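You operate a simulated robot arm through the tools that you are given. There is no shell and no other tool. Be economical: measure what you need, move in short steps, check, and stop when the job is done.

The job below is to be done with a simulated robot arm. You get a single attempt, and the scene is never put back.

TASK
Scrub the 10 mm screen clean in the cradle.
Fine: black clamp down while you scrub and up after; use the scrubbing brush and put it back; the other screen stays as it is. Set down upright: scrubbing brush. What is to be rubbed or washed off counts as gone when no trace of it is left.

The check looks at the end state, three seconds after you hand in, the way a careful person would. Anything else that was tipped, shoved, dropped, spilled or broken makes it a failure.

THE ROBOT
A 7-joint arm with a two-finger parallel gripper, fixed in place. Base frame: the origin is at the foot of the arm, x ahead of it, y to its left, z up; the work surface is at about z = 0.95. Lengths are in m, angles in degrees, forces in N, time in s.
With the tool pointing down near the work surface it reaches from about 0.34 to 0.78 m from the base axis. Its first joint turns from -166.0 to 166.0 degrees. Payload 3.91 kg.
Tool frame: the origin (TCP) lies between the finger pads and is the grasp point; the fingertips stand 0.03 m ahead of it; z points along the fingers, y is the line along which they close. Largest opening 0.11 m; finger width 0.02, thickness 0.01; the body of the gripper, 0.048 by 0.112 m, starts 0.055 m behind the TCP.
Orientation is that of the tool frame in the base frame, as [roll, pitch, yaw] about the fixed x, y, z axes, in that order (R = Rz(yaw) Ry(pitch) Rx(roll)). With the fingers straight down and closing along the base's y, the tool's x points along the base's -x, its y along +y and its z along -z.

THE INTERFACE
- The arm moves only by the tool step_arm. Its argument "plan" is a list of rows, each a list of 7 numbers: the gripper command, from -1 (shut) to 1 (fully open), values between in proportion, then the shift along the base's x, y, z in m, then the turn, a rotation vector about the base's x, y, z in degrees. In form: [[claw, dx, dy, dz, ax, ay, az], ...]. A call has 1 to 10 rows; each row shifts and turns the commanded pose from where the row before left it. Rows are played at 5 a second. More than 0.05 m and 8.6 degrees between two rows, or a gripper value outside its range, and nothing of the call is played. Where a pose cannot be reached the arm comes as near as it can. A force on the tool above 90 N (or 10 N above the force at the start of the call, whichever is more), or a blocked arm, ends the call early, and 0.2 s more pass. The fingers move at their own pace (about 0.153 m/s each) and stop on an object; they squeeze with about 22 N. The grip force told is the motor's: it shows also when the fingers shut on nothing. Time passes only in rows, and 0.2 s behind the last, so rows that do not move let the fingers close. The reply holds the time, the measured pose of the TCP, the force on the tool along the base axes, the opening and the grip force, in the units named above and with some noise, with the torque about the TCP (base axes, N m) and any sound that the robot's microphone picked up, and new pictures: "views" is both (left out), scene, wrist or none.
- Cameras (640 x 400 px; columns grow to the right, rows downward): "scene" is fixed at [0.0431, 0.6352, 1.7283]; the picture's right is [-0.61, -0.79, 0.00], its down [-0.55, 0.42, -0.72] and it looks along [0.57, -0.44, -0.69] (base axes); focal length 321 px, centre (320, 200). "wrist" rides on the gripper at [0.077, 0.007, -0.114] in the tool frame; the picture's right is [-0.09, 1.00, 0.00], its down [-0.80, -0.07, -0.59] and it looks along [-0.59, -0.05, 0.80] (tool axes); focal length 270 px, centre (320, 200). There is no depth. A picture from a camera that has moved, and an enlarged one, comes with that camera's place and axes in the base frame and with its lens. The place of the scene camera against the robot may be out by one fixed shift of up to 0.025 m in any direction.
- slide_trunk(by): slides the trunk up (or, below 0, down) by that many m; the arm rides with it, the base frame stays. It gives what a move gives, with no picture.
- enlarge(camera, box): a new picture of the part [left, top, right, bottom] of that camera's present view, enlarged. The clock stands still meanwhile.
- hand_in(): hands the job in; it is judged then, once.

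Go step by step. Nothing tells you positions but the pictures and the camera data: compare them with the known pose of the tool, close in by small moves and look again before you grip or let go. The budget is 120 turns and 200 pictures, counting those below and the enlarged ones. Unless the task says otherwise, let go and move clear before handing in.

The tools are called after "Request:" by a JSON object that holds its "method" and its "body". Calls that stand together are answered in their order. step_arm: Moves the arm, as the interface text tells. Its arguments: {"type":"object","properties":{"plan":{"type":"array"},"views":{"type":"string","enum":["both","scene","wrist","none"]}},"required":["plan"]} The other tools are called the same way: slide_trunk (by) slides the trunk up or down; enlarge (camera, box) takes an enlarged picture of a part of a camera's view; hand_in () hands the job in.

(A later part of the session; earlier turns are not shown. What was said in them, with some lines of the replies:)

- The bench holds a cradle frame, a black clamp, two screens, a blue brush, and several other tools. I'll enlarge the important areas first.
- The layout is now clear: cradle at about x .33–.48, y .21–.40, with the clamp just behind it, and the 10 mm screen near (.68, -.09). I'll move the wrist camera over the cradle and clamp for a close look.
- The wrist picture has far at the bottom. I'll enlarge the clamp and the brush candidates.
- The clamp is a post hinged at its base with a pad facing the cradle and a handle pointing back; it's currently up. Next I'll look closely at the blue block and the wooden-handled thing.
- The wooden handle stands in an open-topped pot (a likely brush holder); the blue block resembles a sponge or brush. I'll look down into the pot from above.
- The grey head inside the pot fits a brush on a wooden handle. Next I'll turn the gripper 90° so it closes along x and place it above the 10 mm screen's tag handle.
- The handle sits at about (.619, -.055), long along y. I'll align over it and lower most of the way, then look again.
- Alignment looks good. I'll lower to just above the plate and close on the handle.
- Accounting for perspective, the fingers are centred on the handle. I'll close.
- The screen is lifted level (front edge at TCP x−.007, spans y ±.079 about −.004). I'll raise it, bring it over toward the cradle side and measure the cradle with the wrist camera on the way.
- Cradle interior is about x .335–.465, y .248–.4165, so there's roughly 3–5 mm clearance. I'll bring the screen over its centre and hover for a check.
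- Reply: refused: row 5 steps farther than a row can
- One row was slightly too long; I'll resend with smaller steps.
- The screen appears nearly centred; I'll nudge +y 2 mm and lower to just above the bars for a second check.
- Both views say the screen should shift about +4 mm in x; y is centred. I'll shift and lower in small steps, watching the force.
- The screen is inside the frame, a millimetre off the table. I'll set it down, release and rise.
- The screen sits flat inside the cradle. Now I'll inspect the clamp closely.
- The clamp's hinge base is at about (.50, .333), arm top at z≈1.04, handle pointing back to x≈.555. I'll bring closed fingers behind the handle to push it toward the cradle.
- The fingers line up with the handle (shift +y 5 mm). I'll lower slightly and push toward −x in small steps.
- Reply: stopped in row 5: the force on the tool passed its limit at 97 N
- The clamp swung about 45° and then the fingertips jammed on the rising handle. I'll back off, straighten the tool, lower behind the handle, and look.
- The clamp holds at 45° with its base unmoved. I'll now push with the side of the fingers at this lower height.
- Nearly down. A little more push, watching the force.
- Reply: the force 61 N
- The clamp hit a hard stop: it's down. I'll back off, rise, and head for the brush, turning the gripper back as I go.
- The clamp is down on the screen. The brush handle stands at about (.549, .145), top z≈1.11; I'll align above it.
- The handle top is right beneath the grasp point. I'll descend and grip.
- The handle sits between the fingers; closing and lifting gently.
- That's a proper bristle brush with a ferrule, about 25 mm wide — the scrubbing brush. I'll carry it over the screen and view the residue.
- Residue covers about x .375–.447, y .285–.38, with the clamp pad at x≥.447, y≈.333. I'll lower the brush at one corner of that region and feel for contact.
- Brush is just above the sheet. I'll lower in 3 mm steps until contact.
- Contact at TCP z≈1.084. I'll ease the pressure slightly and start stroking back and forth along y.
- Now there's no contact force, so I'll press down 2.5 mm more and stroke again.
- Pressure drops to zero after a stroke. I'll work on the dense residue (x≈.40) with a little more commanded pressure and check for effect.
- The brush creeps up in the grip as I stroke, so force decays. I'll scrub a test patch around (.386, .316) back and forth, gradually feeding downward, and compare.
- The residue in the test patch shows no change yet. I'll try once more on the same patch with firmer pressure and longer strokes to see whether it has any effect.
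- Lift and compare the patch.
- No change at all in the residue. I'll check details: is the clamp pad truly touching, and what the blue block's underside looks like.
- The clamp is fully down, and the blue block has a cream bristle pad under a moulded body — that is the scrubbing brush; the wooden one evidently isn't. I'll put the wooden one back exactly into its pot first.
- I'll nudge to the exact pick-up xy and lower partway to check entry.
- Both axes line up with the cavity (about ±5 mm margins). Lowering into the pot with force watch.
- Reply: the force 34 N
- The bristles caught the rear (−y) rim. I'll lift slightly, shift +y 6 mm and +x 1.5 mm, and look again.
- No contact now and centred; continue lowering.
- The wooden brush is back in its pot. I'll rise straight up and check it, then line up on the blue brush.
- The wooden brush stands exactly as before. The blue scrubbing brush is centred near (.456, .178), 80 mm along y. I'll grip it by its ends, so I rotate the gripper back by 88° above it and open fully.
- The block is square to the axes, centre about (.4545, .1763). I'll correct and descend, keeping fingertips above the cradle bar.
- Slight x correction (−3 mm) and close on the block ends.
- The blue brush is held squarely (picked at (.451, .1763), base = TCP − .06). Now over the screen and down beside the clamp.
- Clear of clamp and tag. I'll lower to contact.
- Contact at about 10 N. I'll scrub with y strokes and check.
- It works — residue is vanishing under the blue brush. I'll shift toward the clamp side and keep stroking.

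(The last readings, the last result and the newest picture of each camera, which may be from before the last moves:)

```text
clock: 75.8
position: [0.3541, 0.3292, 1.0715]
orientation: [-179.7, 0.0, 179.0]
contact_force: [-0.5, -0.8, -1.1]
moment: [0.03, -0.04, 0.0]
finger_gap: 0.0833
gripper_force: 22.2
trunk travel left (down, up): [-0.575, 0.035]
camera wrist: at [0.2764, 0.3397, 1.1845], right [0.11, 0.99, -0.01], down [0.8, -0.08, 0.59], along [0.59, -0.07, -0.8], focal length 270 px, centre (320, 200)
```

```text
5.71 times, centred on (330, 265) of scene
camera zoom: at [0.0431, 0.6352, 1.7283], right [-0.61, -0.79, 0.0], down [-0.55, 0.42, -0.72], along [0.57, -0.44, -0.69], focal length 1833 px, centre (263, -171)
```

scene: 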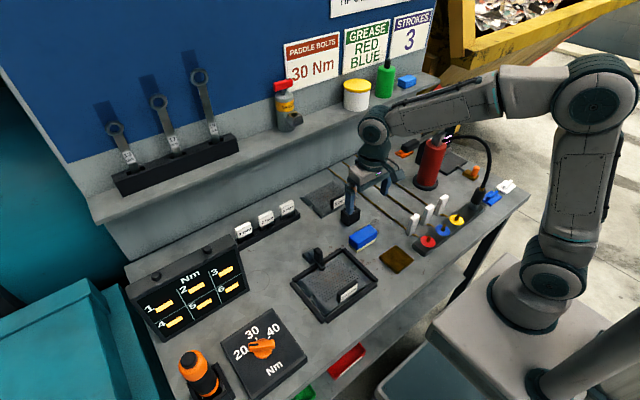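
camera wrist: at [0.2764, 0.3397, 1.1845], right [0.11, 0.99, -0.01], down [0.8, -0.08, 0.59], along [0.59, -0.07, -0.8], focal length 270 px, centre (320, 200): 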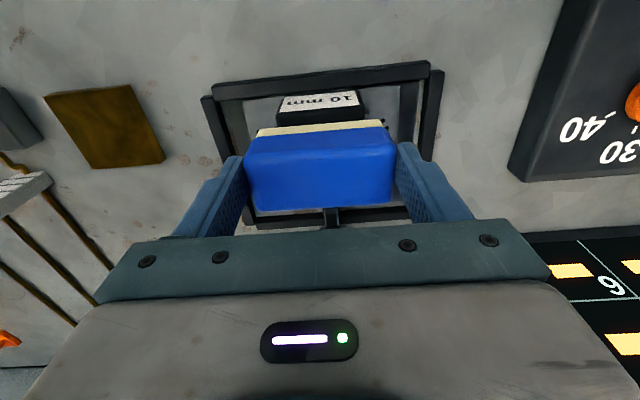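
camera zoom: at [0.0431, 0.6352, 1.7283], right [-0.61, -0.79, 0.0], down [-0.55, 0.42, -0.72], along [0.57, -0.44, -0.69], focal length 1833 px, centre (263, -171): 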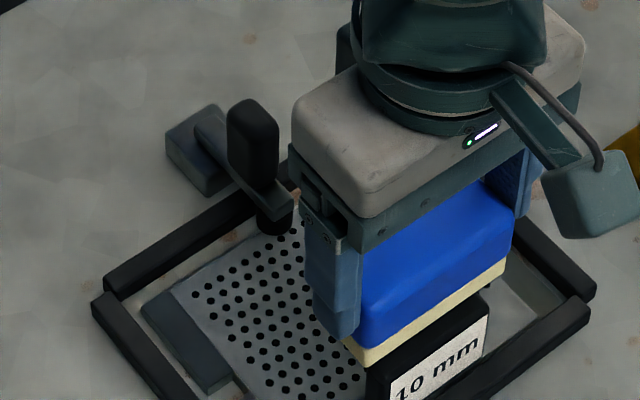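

The visible part is clean. I'll lift away to view the entire screen.

Request:
{"method": "step_arm", "body": {"plan": [[-1, 0, -0.02, 0.04, 0, 0, 0], [-1, 0, -0.045, 0.01, 0, 0, 0], [-1, 0.01, -0.045, 0, 0, 0, 0], [-1, 0.01, -0.045, 0, 0, 0, 0]], "views": "wrist"}}

Request:
{"method": "enlarge", "body": {"camera": "scene", "box": [300, 235, 370, 305]}}

Request:
{"method": "enlarge", "body": {"camera": "wrist", "box": [400, 20, 600, 200]}}

```text
clock: 76.8
position: [0.375, 0.173, 1.1185]
orientation: [-179.7, 0.0, 179.0]
contact_force: [1.0, -0.2, -1.3]
moment: [0.01, -0.03, 0.0]
finger_gap: 0.0834
gripper_force: 21.7
trunk travel left (down, up): [-0.575, 0.035]
camera wrist: at [0.2978, 0.1834, 1.2304], right [0.11, 0.99, -0.01], down [0.8, -0.08, 0.59], along [0.59, -0.07, -0.8], focal length 270 px, centre (320, 200)
```

wrist: 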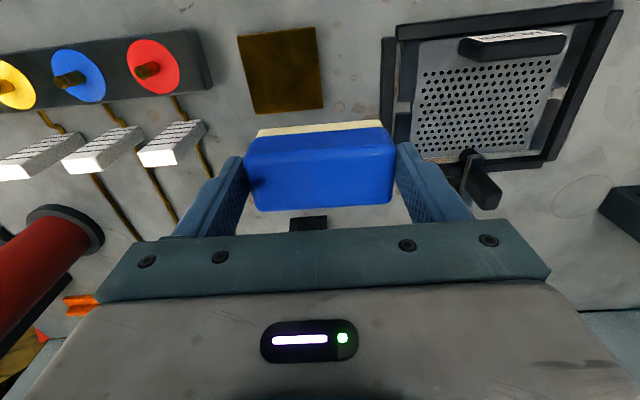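

```text
5.71 times, centred on (335, 270) of scene
camera zoom: at [0.0431, 0.6352, 1.7283], right [-0.61, -0.79, 0.0], down [-0.55, 0.42, -0.72], along [0.57, -0.44, -0.69], focal length 1833 px, centre (234, -200)
```

zoom: 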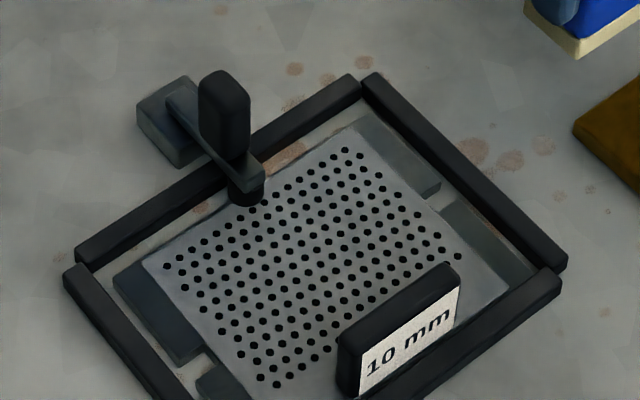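

```text
2.22 times, centred on (500, 110) of wrist
camera zoom: at [0.2978, 0.1834, 1.2304], right [0.11, 0.99, -0.01], down [0.8, -0.08, 0.59], along [0.59, -0.07, -0.8], focal length 601 px, centre (-80, 400)
```

zoom: 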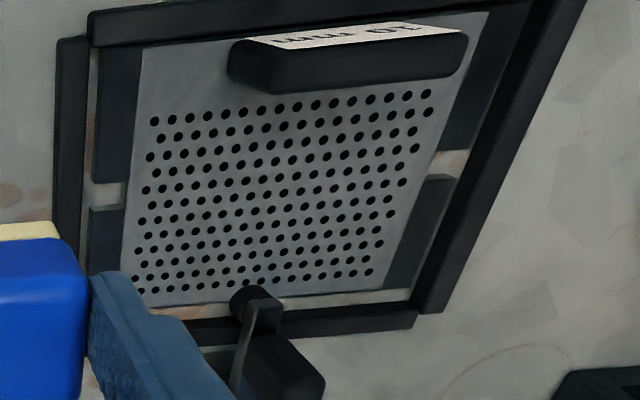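

The screen looks fully clean. A closer look for faint traces.

Request:
{"method": "enlarge", "body": {"camera": "scene", "box": [318, 245, 348, 270]}}

Request:
{"method": "enlarge", "body": {"camera": "scene", "box": [315, 262, 360, 295]}}

```text
16.00 times, centred on (333, 258) of scene
camera zoom: at [0.0431, 0.6352, 1.7283], right [-0.61, -0.79, 0.0], down [-0.55, 0.42, -0.72], along [0.57, -0.44, -0.69], focal length 5132 px, centre (112, -720)
```

zoom: 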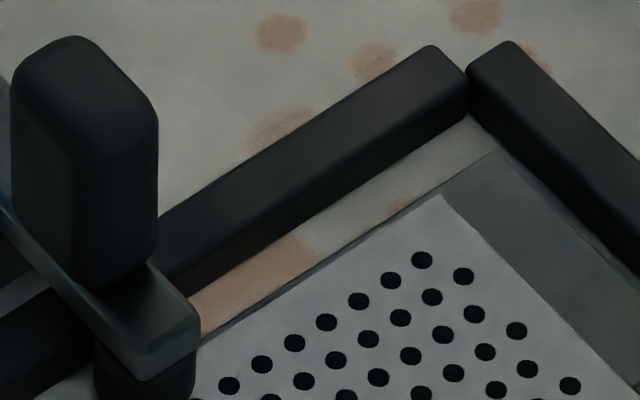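

```text
12.12 times, centred on (338, 278) of scene
camera zoom: at [0.0431, 0.6352, 1.7283], right [-0.61, -0.79, 0.0], down [-0.55, 0.42, -0.72], along [0.57, -0.44, -0.69], focal length 3888 px, centre (108, -752)
```

zoom: 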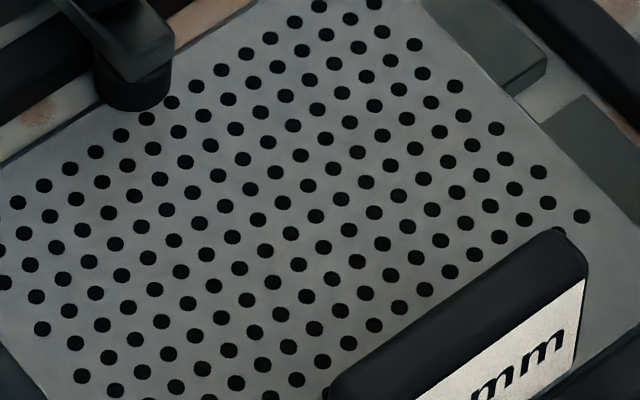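

No traces left. I'll return the blue brush to its original spot.

Request:
{"method": "step_arm", "body": {"plan": [[-1, 0.04, 0.0015, 0, 0, 0, 0], [-1, 0.036, 0.0015, 0, 0, 0, 0], [-1, 0, 0, -0.04, 0, 0, 0], [-1, 0, 0, -0.04, 0, 0, 0], [-1, 0, 0, -0.02, 0, 0, 0]], "views": "none"}}

Request:
{"method": "step_arm", "body": {"plan": [[-1, 0, 0, -0.005, 0, 0, 0], [-1, 0, 0, -0.003, 0, 0, 0], [-1, 0, 0, -0.002, 0, 0, 0]], "views": "wrist"}}

Request:
{"method": "enlarge", "body": {"camera": "scene", "box": [320, 200, 410, 270]}}

```text
clock: 78.0
position: [0.4505, 0.1765, 1.0195]
orientation: [-179.6, -0.1, 179.0]
contact_force: [0.8, 0.5, -0.8]
moment: [-0.04, 0.01, -0.02]
finger_gap: 0.0833
gripper_force: 21.9
trunk travel left (down, up): [-0.575, 0.035]
```

```text
clock: 78.8
position: [0.449, 0.1774, 1.0103]
orientation: [-179.7, 0.0, 179.0]
contact_force: [0.8, 0.4, -0.5]
moment: [0.03, 0.01, -0.01]
finger_gap: 0.0833
gripper_force: 21.6
trunk travel left (down, up): [-0.575, 0.035]
camera wrist: at [0.3728, 0.188, 1.1229], right [0.1, 0.99, -0.01], down [0.8, -0.08, 0.59], along [0.59, -0.07, -0.8], focal length 270 px, centre (320, 200)
```

wrist: 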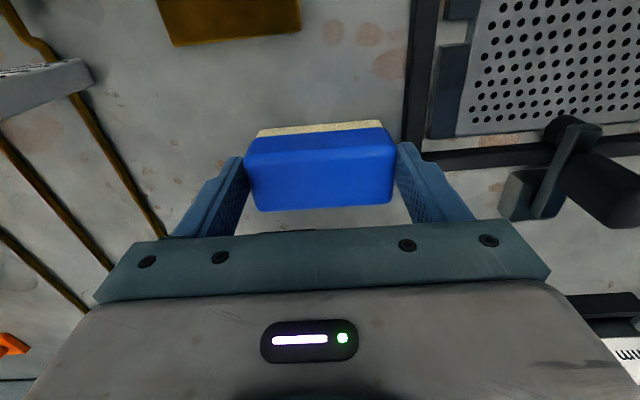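

```text
5.71 times, centred on (365, 235) of scene
camera zoom: at [0.0431, 0.6352, 1.7283], right [-0.61, -0.79, 0.0], down [-0.55, 0.42, -0.72], along [0.57, -0.44, -0.69], focal length 1833 px, centre (63, 0)
```

zoom: 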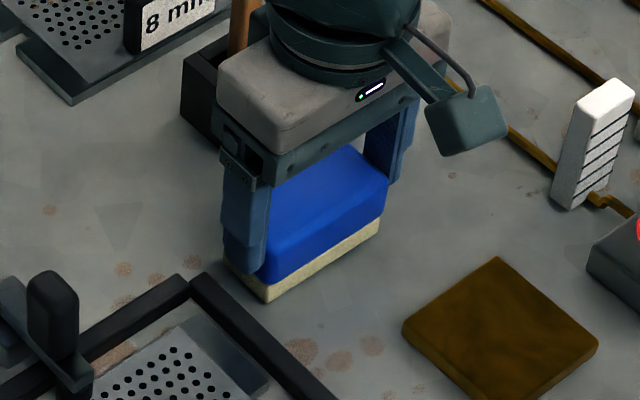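

Request:
{"method": "step_arm", "body": {"plan": [[-1, 0.001, -0.001, -0.002, 0, 0, 0], [-1, 0, 0, -0.001, 0, 0, 0]], "views": "none"}}

Request:
{"method": "step_arm", "body": {"plan": [[-1, 0, 0, -0.001, 0, 0, 0], [-1, 0, 0, 0, 0, 0, 0]], "views": "none"}}

```text
clock: 79.4
position: [0.4502, 0.1767, 1.0078]
orientation: [-179.7, -0.1, 179.0]
contact_force: [-0.5, -0.2, 3.7]
moment: [0.18, 0.05, 0.06]
finger_gap: 0.0832
gripper_force: 22.6
trunk travel left (down, up): [-0.575, 0.035]
```

```text
clock: 80.0
position: [0.4502, 0.1761, 1.0077]
orientation: [-179.7, 0.1, 178.9]
contact_force: [0.1, -1.5, 17.8]
moment: [0.03, 0.09, 0.01]
finger_gap: 0.0835
gripper_force: 22.5
trunk travel left (down, up): [-0.575, 0.035]
```

The brush is on the table. Releasing and rising.

Request:
{"method": "step_arm", "body": {"plan": [[-1, 0, 0, 0.001, 0, 0, 0], [0.7, 0, 0, 0, 0, 0, 0], [0.9, 0, 0, 0, 0, 0, 0], [0.9, 0, 0, 0.03, 0, 0, 0], [0.9, 0, 0, 0.045, 0, 0, 0], [0.9, 0, 0, 0.045, 0, 0, 0], [0.9, 0, 0, 0.045, 0, 0, 0]], "views": "both"}}

Request:
{"method": "enlarge", "body": {"camera": "scene", "box": [310, 190, 400, 270]}}

```text
clock: 81.6
position: [0.4501, 0.1745, 1.1748]
orientation: [-179.6, 0.0, 179.1]
contact_force: [0.6, 0.6, 0.2]
moment: [0.03, 0.06, 0.08]
finger_gap: 0.1046
gripper_force: 0.1
trunk travel left (down, up): [-0.575, 0.035]
camera wrist: at [0.3736, 0.1857, 1.2876], right [0.1, 0.99, -0.01], down [0.8, -0.08, 0.59], along [0.59, -0.07, -0.8], focal length 270 px, centre (320, 200)
```

scene: 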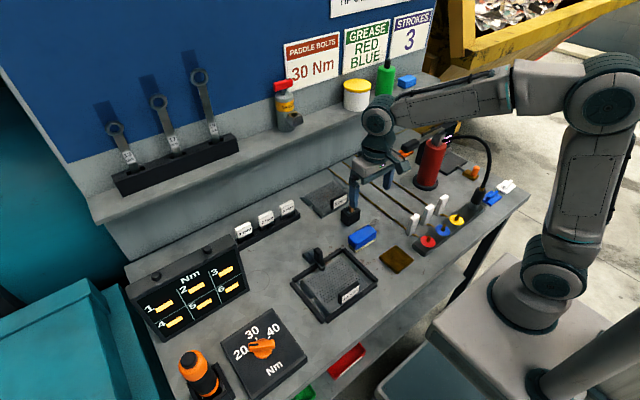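
wrist: 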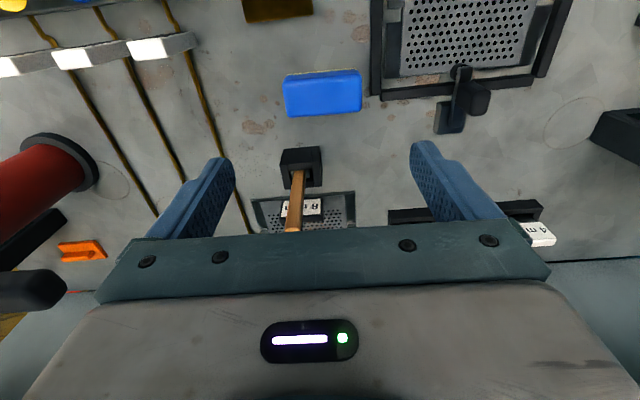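

```text
5.00 times, centred on (355, 230) of scene
camera zoom: at [0.0431, 0.6352, 1.7283], right [-0.61, -0.79, 0.0], down [-0.55, 0.42, -0.72], along [0.57, -0.44, -0.69], focal length 1604 px, centre (145, 50)
```

zoom: 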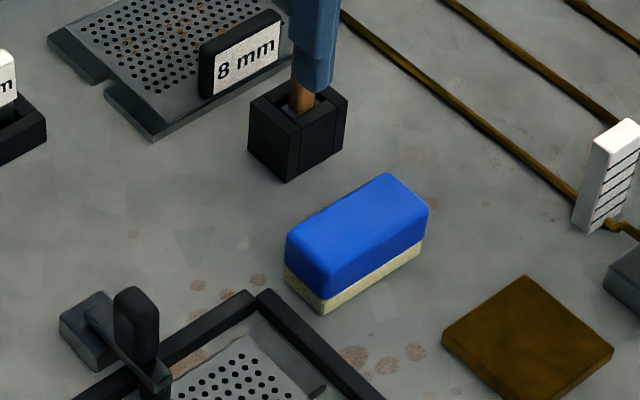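

The blue brush is upright in its original place. Now raise the clamp: closed fingers go to the −x side of its upright handle and push +x.

Request:
{"method": "step_arm", "body": {"plan": [[-1, -0.01, 0.04, 0, 0, 0, 0], [-1, -0.01, 0.04, 0, 0, 0, 0], [-1, -0.01, 0.04, 0, 0, 0, 0], [-1, -0.01, 0.043, 0, 0, 0, 0], [-1, -0.002, 0, -0.04, 0, 0, 0], [-1, 0, 0, -0.04, 0, 0, 0], [-1, 0, 0, -0.04, 0, 0, 0], [-1, 0, 0, -0.01, 0, 0, 1]], "views": "both"}}

Request:
{"method": "enlarge", "body": {"camera": "scene", "box": [280, 220, 380, 290]}}

```text
clock: 83.4
position: [0.4086, 0.34, 1.0435]
orientation: [-179.6, 0.0, -179.8]
contact_force: [-0.2, -0.6, 0.9]
moment: [-0.02, -0.01, -0.01]
finger_gap: 0.0
gripper_force: 21.7
trunk travel left (down, up): [-0.575, 0.035]
camera wrist: at [0.3323, 0.3487, 1.1553], right [0.09, 1.0, -0.01], down [0.8, -0.07, 0.59], along [0.59, -0.06, -0.8], focal length 270 px, centre (320, 200)
```

scene: 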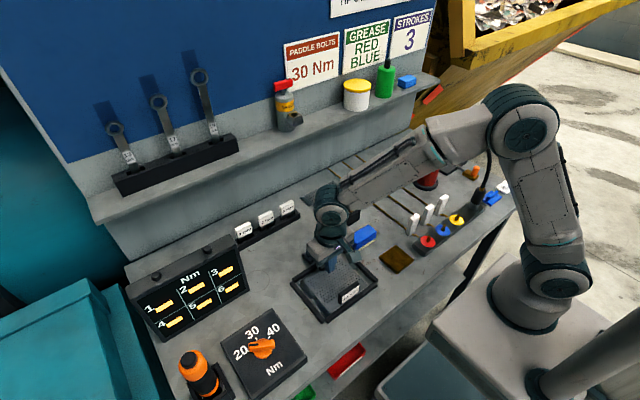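
wrist: 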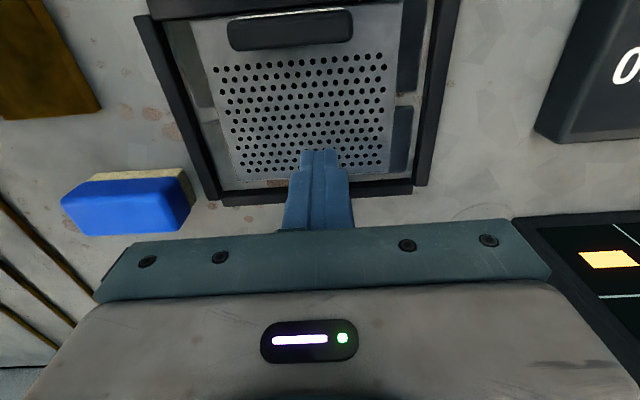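

```text
5.71 times, centred on (330, 255) of scene
camera zoom: at [0.0431, 0.6352, 1.7283], right [-0.61, -0.79, 0.0], down [-0.55, 0.42, -0.72], along [0.57, -0.44, -0.69], focal length 1833 px, centre (263, -114)
```

zoom: 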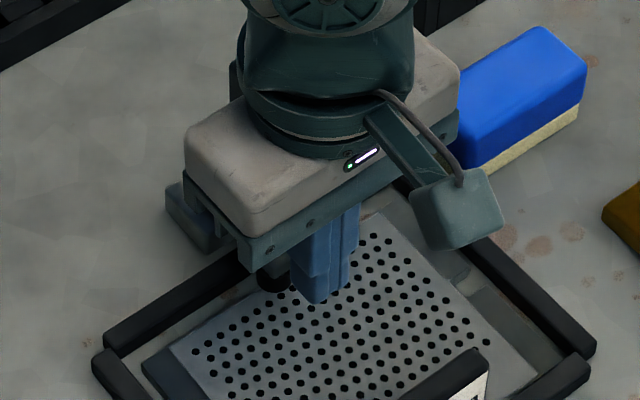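

The fingers hide the clamp exactly in line. Push +x in small steps.

Request:
{"method": "step_arm", "body": {"plan": [[-1, 0.015, -0.003, -0.004, 0, 0, 0], [-1, 0.015, 0, 0, 0, 0, 0], [-1, 0.01, 0, 0, 0, 0, 0], [-1, 0.01, 0, 0, 0, 0, 0], [-1, 0.01, 0, 0, 0, 0, 0]], "views": "none"}}

Request:
{"method": "enlarge", "body": {"camera": "scene", "box": [280, 210, 370, 280]}}

```text
clock: 84.6
position: [0.4607, 0.3382, 1.0434]
orientation: [-180.0, 0.3, -179.7]
contact_force: [-35.3, 2.7, 35.0]
moment: [0.03, 0.73, 0.01]
finger_gap: 0.0001
gripper_force: 21.7
trunk travel left (down, up): [-0.575, 0.035]
```

```text
5.71 times, centred on (325, 245) of scene
camera zoom: at [0.0431, 0.6352, 1.7283], right [-0.61, -0.79, 0.0], down [-0.55, 0.42, -0.72], along [0.57, -0.44, -0.69], focal length 1833 px, centre (291, -57)
```

zoom: 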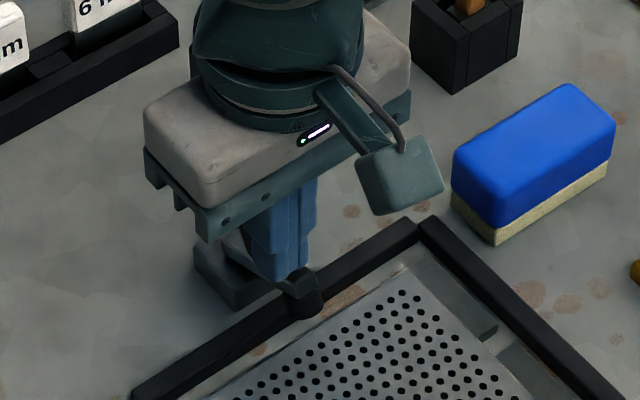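

The fingers sit in the crook between arm and handle and get lifted. I'll follow the arc: up and +x together.

Request:
{"method": "step_arm", "body": {"plan": [[-1, 0, 0, 0.008, 0, 0, 0], [-1, 0.007, 0, 0.008, 0, 0, 0], [-1, 0.009, 0, 0.006, 0, 0, 0], [-1, 0.01, 0, 0.004, 0, 0, 0], [-1, 0.01, 0, 0.002, 0, 0, 0]], "views": "none"}}

Request:
{"method": "enlarge", "body": {"camera": "scene", "box": [280, 210, 370, 280]}}

```text
clock: 85.8
position: [0.5042, 0.3373, 1.065]
orientation: [-179.6, -0.1, -179.8]
contact_force: [0.7, -0.1, 0.5]
moment: [-0.03, 0.0, -0.02]
finger_gap: 0.0001
gripper_force: 22.0
trunk travel left (down, up): [-0.575, 0.035]
```

```text
5.71 times, centred on (325, 245) of scene
camera zoom: at [0.0431, 0.6352, 1.7283], right [-0.61, -0.79, 0.0], down [-0.55, 0.42, -0.72], along [0.57, -0.44, -0.69], focal length 1833 px, centre (291, -57)
```

zoom: 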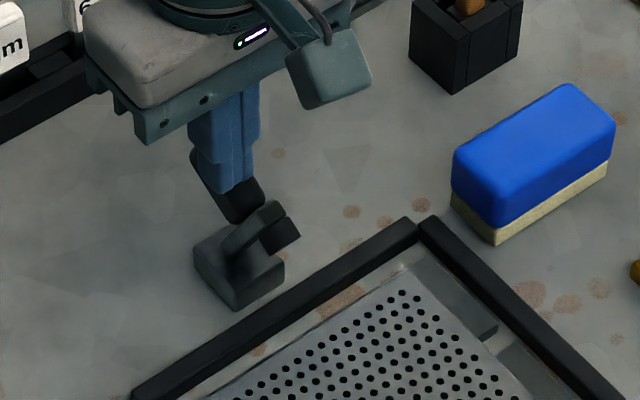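

The arm is at about 60°. I'll go back over to the front and push the pad the rest of the way.

Request:
{"method": "step_arm", "body": {"plan": [[-1, 0, 0, 0.045, 0, 0, 0], [-1, -0.035, 0, 0.02, 0, 0, 0], [-1, -0.045, 0, 0, 0, 0, 0], [-1, -0.01, 0, -0.045, 0, 0, 0], [-1, 0, 0, -0.04, 0, 0, 0]], "views": "wrist"}}

Request:
{"method": "enlarge", "body": {"camera": "scene", "box": [280, 210, 370, 280]}}

```text
clock: 87.0
position: [0.4175, 0.3358, 1.0465]
orientation: [-179.5, -0.2, -179.9]
contact_force: [0.7, 0.5, -0.8]
moment: [-0.03, 0.03, 0.05]
finger_gap: 0.0
gripper_force: 22.0
trunk travel left (down, up): [-0.575, 0.035]
camera wrist: at [0.3405, 0.3462, 1.1589], right [0.09, 1.0, -0.01], down [0.8, -0.07, 0.59], along [0.59, -0.06, -0.8], focal length 270 px, centre (320, 200)
```

wrist: 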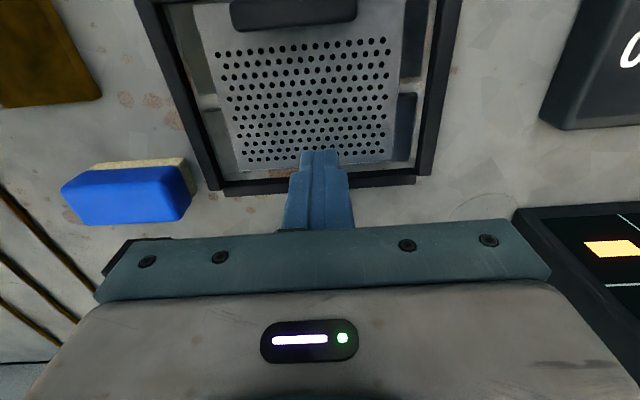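

```text
5.71 times, centred on (325, 245) of scene
camera zoom: at [0.0431, 0.6352, 1.7283], right [-0.61, -0.79, 0.0], down [-0.55, 0.42, -0.72], along [0.57, -0.44, -0.69], focal length 1833 px, centre (291, -57)
```

zoom: 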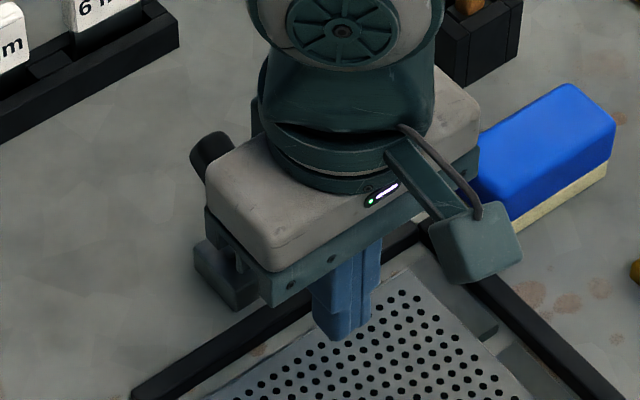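

Request:
{"method": "step_arm", "body": {"plan": [[-1, 0.015, 0.001, -0.004, 0, 0, 0], [-1, 0.015, 0, 0, 0, 0, 0], [-1, 0.012, 0, 0, 0, 0, 0], [-1, 0.01, 0, 0, 0, 0, 0], [-1, 0.007, 0, 0, 0, 0, 0], [-1, 0.005, 0, 0, 0, 0, 0]], "views": "none"}}

Request:
{"method": "enlarge", "body": {"camera": "scene", "box": [280, 210, 370, 280]}}

```text
clock: 88.4
position: [0.4785, 0.3385, 1.0422]
orientation: [-179.6, 0.1, -179.9]
contact_force: [-0.1, 0.8, 0.7]
moment: [-0.03, 0.02, 0.01]
finger_gap: 0.0002
gripper_force: 21.8
trunk travel left (down, up): [-0.575, 0.035]
```

```text
5.71 times, centred on (325, 245) of scene
camera zoom: at [0.0431, 0.6352, 1.7283], right [-0.61, -0.79, 0.0], down [-0.55, 0.42, -0.72], along [0.57, -0.44, -0.69], focal length 1833 px, centre (291, -57)
```

zoom: 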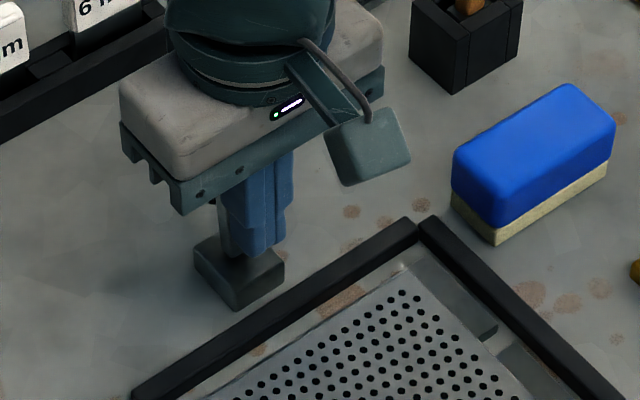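

No resistance now; backing off upward to look.

Request:
{"method": "step_arm", "body": {"plan": [[-1, -0.03, 0, 0, 0, 0, 0], [-1, -0.02, 0, 0.04, 0, 0, 0], [-1, -0.02, -0.02, 0.04, 0, 0, 0], [-1, 0, -0.045, 0.02, 0, 0, 0], [-1, 0, -0.045, 0, 0, 0, 0], [-1, 0, -0.045, 0, 0, 0, 0]], "views": "both"}}

Request:
{"method": "enlarge", "body": {"camera": "scene", "box": [285, 215, 375, 285]}}

Request:
{"method": "enlarge", "body": {"camera": "scene", "box": [300, 240, 375, 305]}}

```text
clock: 89.8
position: [0.4086, 0.1792, 1.1421]
orientation: [-179.7, 0.0, -180.0]
contact_force: [0.9, 0.1, -0.3]
moment: [-0.01, 0.0, -0.01]
finger_gap: 0.0001
gripper_force: 21.8
trunk travel left (down, up): [-0.575, 0.035]
camera wrist: at [0.3321, 0.1891, 1.2547], right [0.09, 1.0, -0.01], down [0.8, -0.07, 0.59], along [0.59, -0.06, -0.8], focal length 270 px, centre (320, 200)
```

scene: 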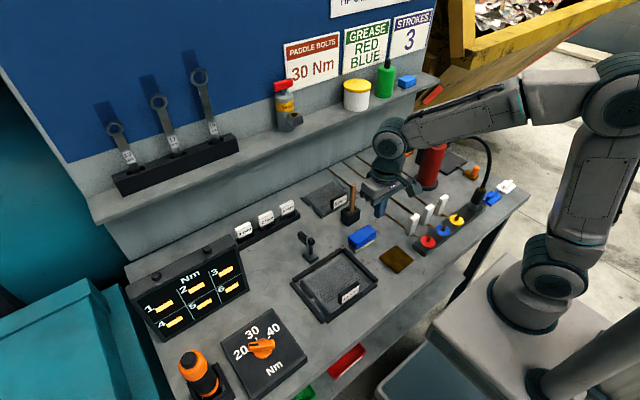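
wrist: 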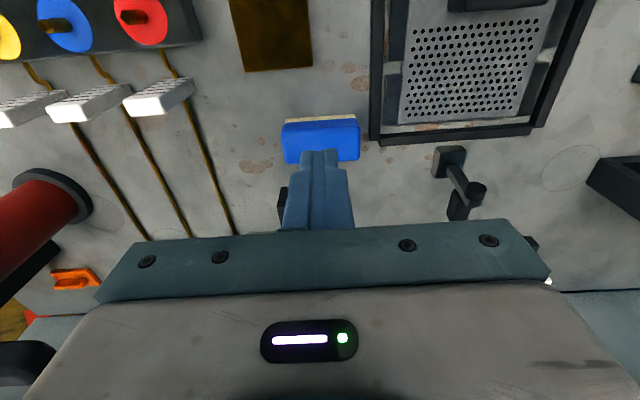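

```text
5.71 times, centred on (330, 250) of scene
camera zoom: at [0.0431, 0.6352, 1.7283], right [-0.61, -0.79, 0.0], down [-0.55, 0.42, -0.72], along [0.57, -0.44, -0.69], focal length 1833 px, centre (263, -86)
```

zoom: 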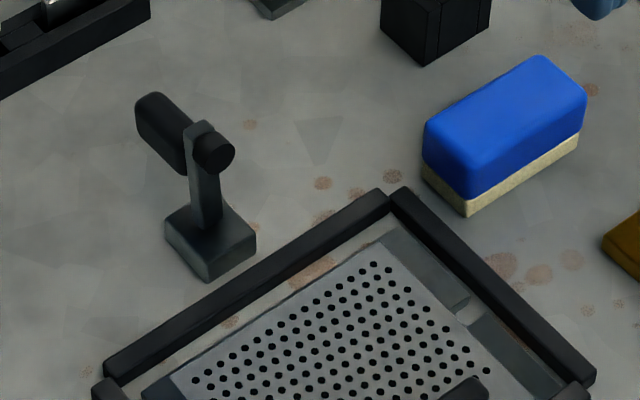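

```text
6.15 times, centred on (338, 272) of scene
camera zoom: at [0.0431, 0.6352, 1.7283], right [-0.61, -0.79, 0.0], down [-0.55, 0.42, -0.72], along [0.57, -0.44, -0.69], focal length 1974 px, centre (212, -246)
```

zoom: 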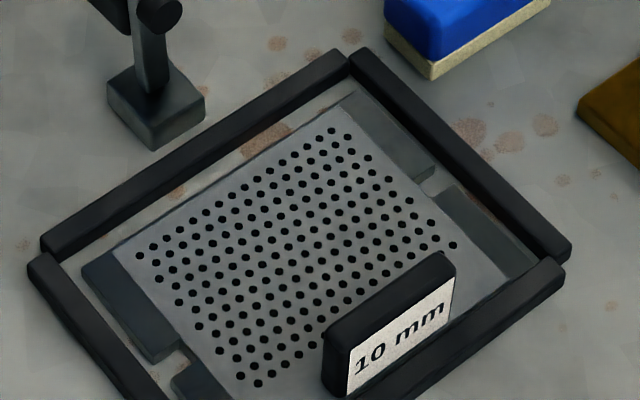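

The clamp is upright as at the start, the screen is spotless (also where the pad sat), and both brushes and the 8 mm screen are in place. The arm is clear, so I'm handing in.

Request:
{"method": "hand_in", "body": {}}

```text
The job is handed in.
```

The 10 mm screen is scrubbed clean and left in the cradle. The black clamp is back up, the blue scrubbing brush stands upright in its original spot, and the 8 mm screen was not touched.

I first tried the wooden-handled brush from the pot on the screen. It took nothing off, so I put it back in its pot, upright as before.
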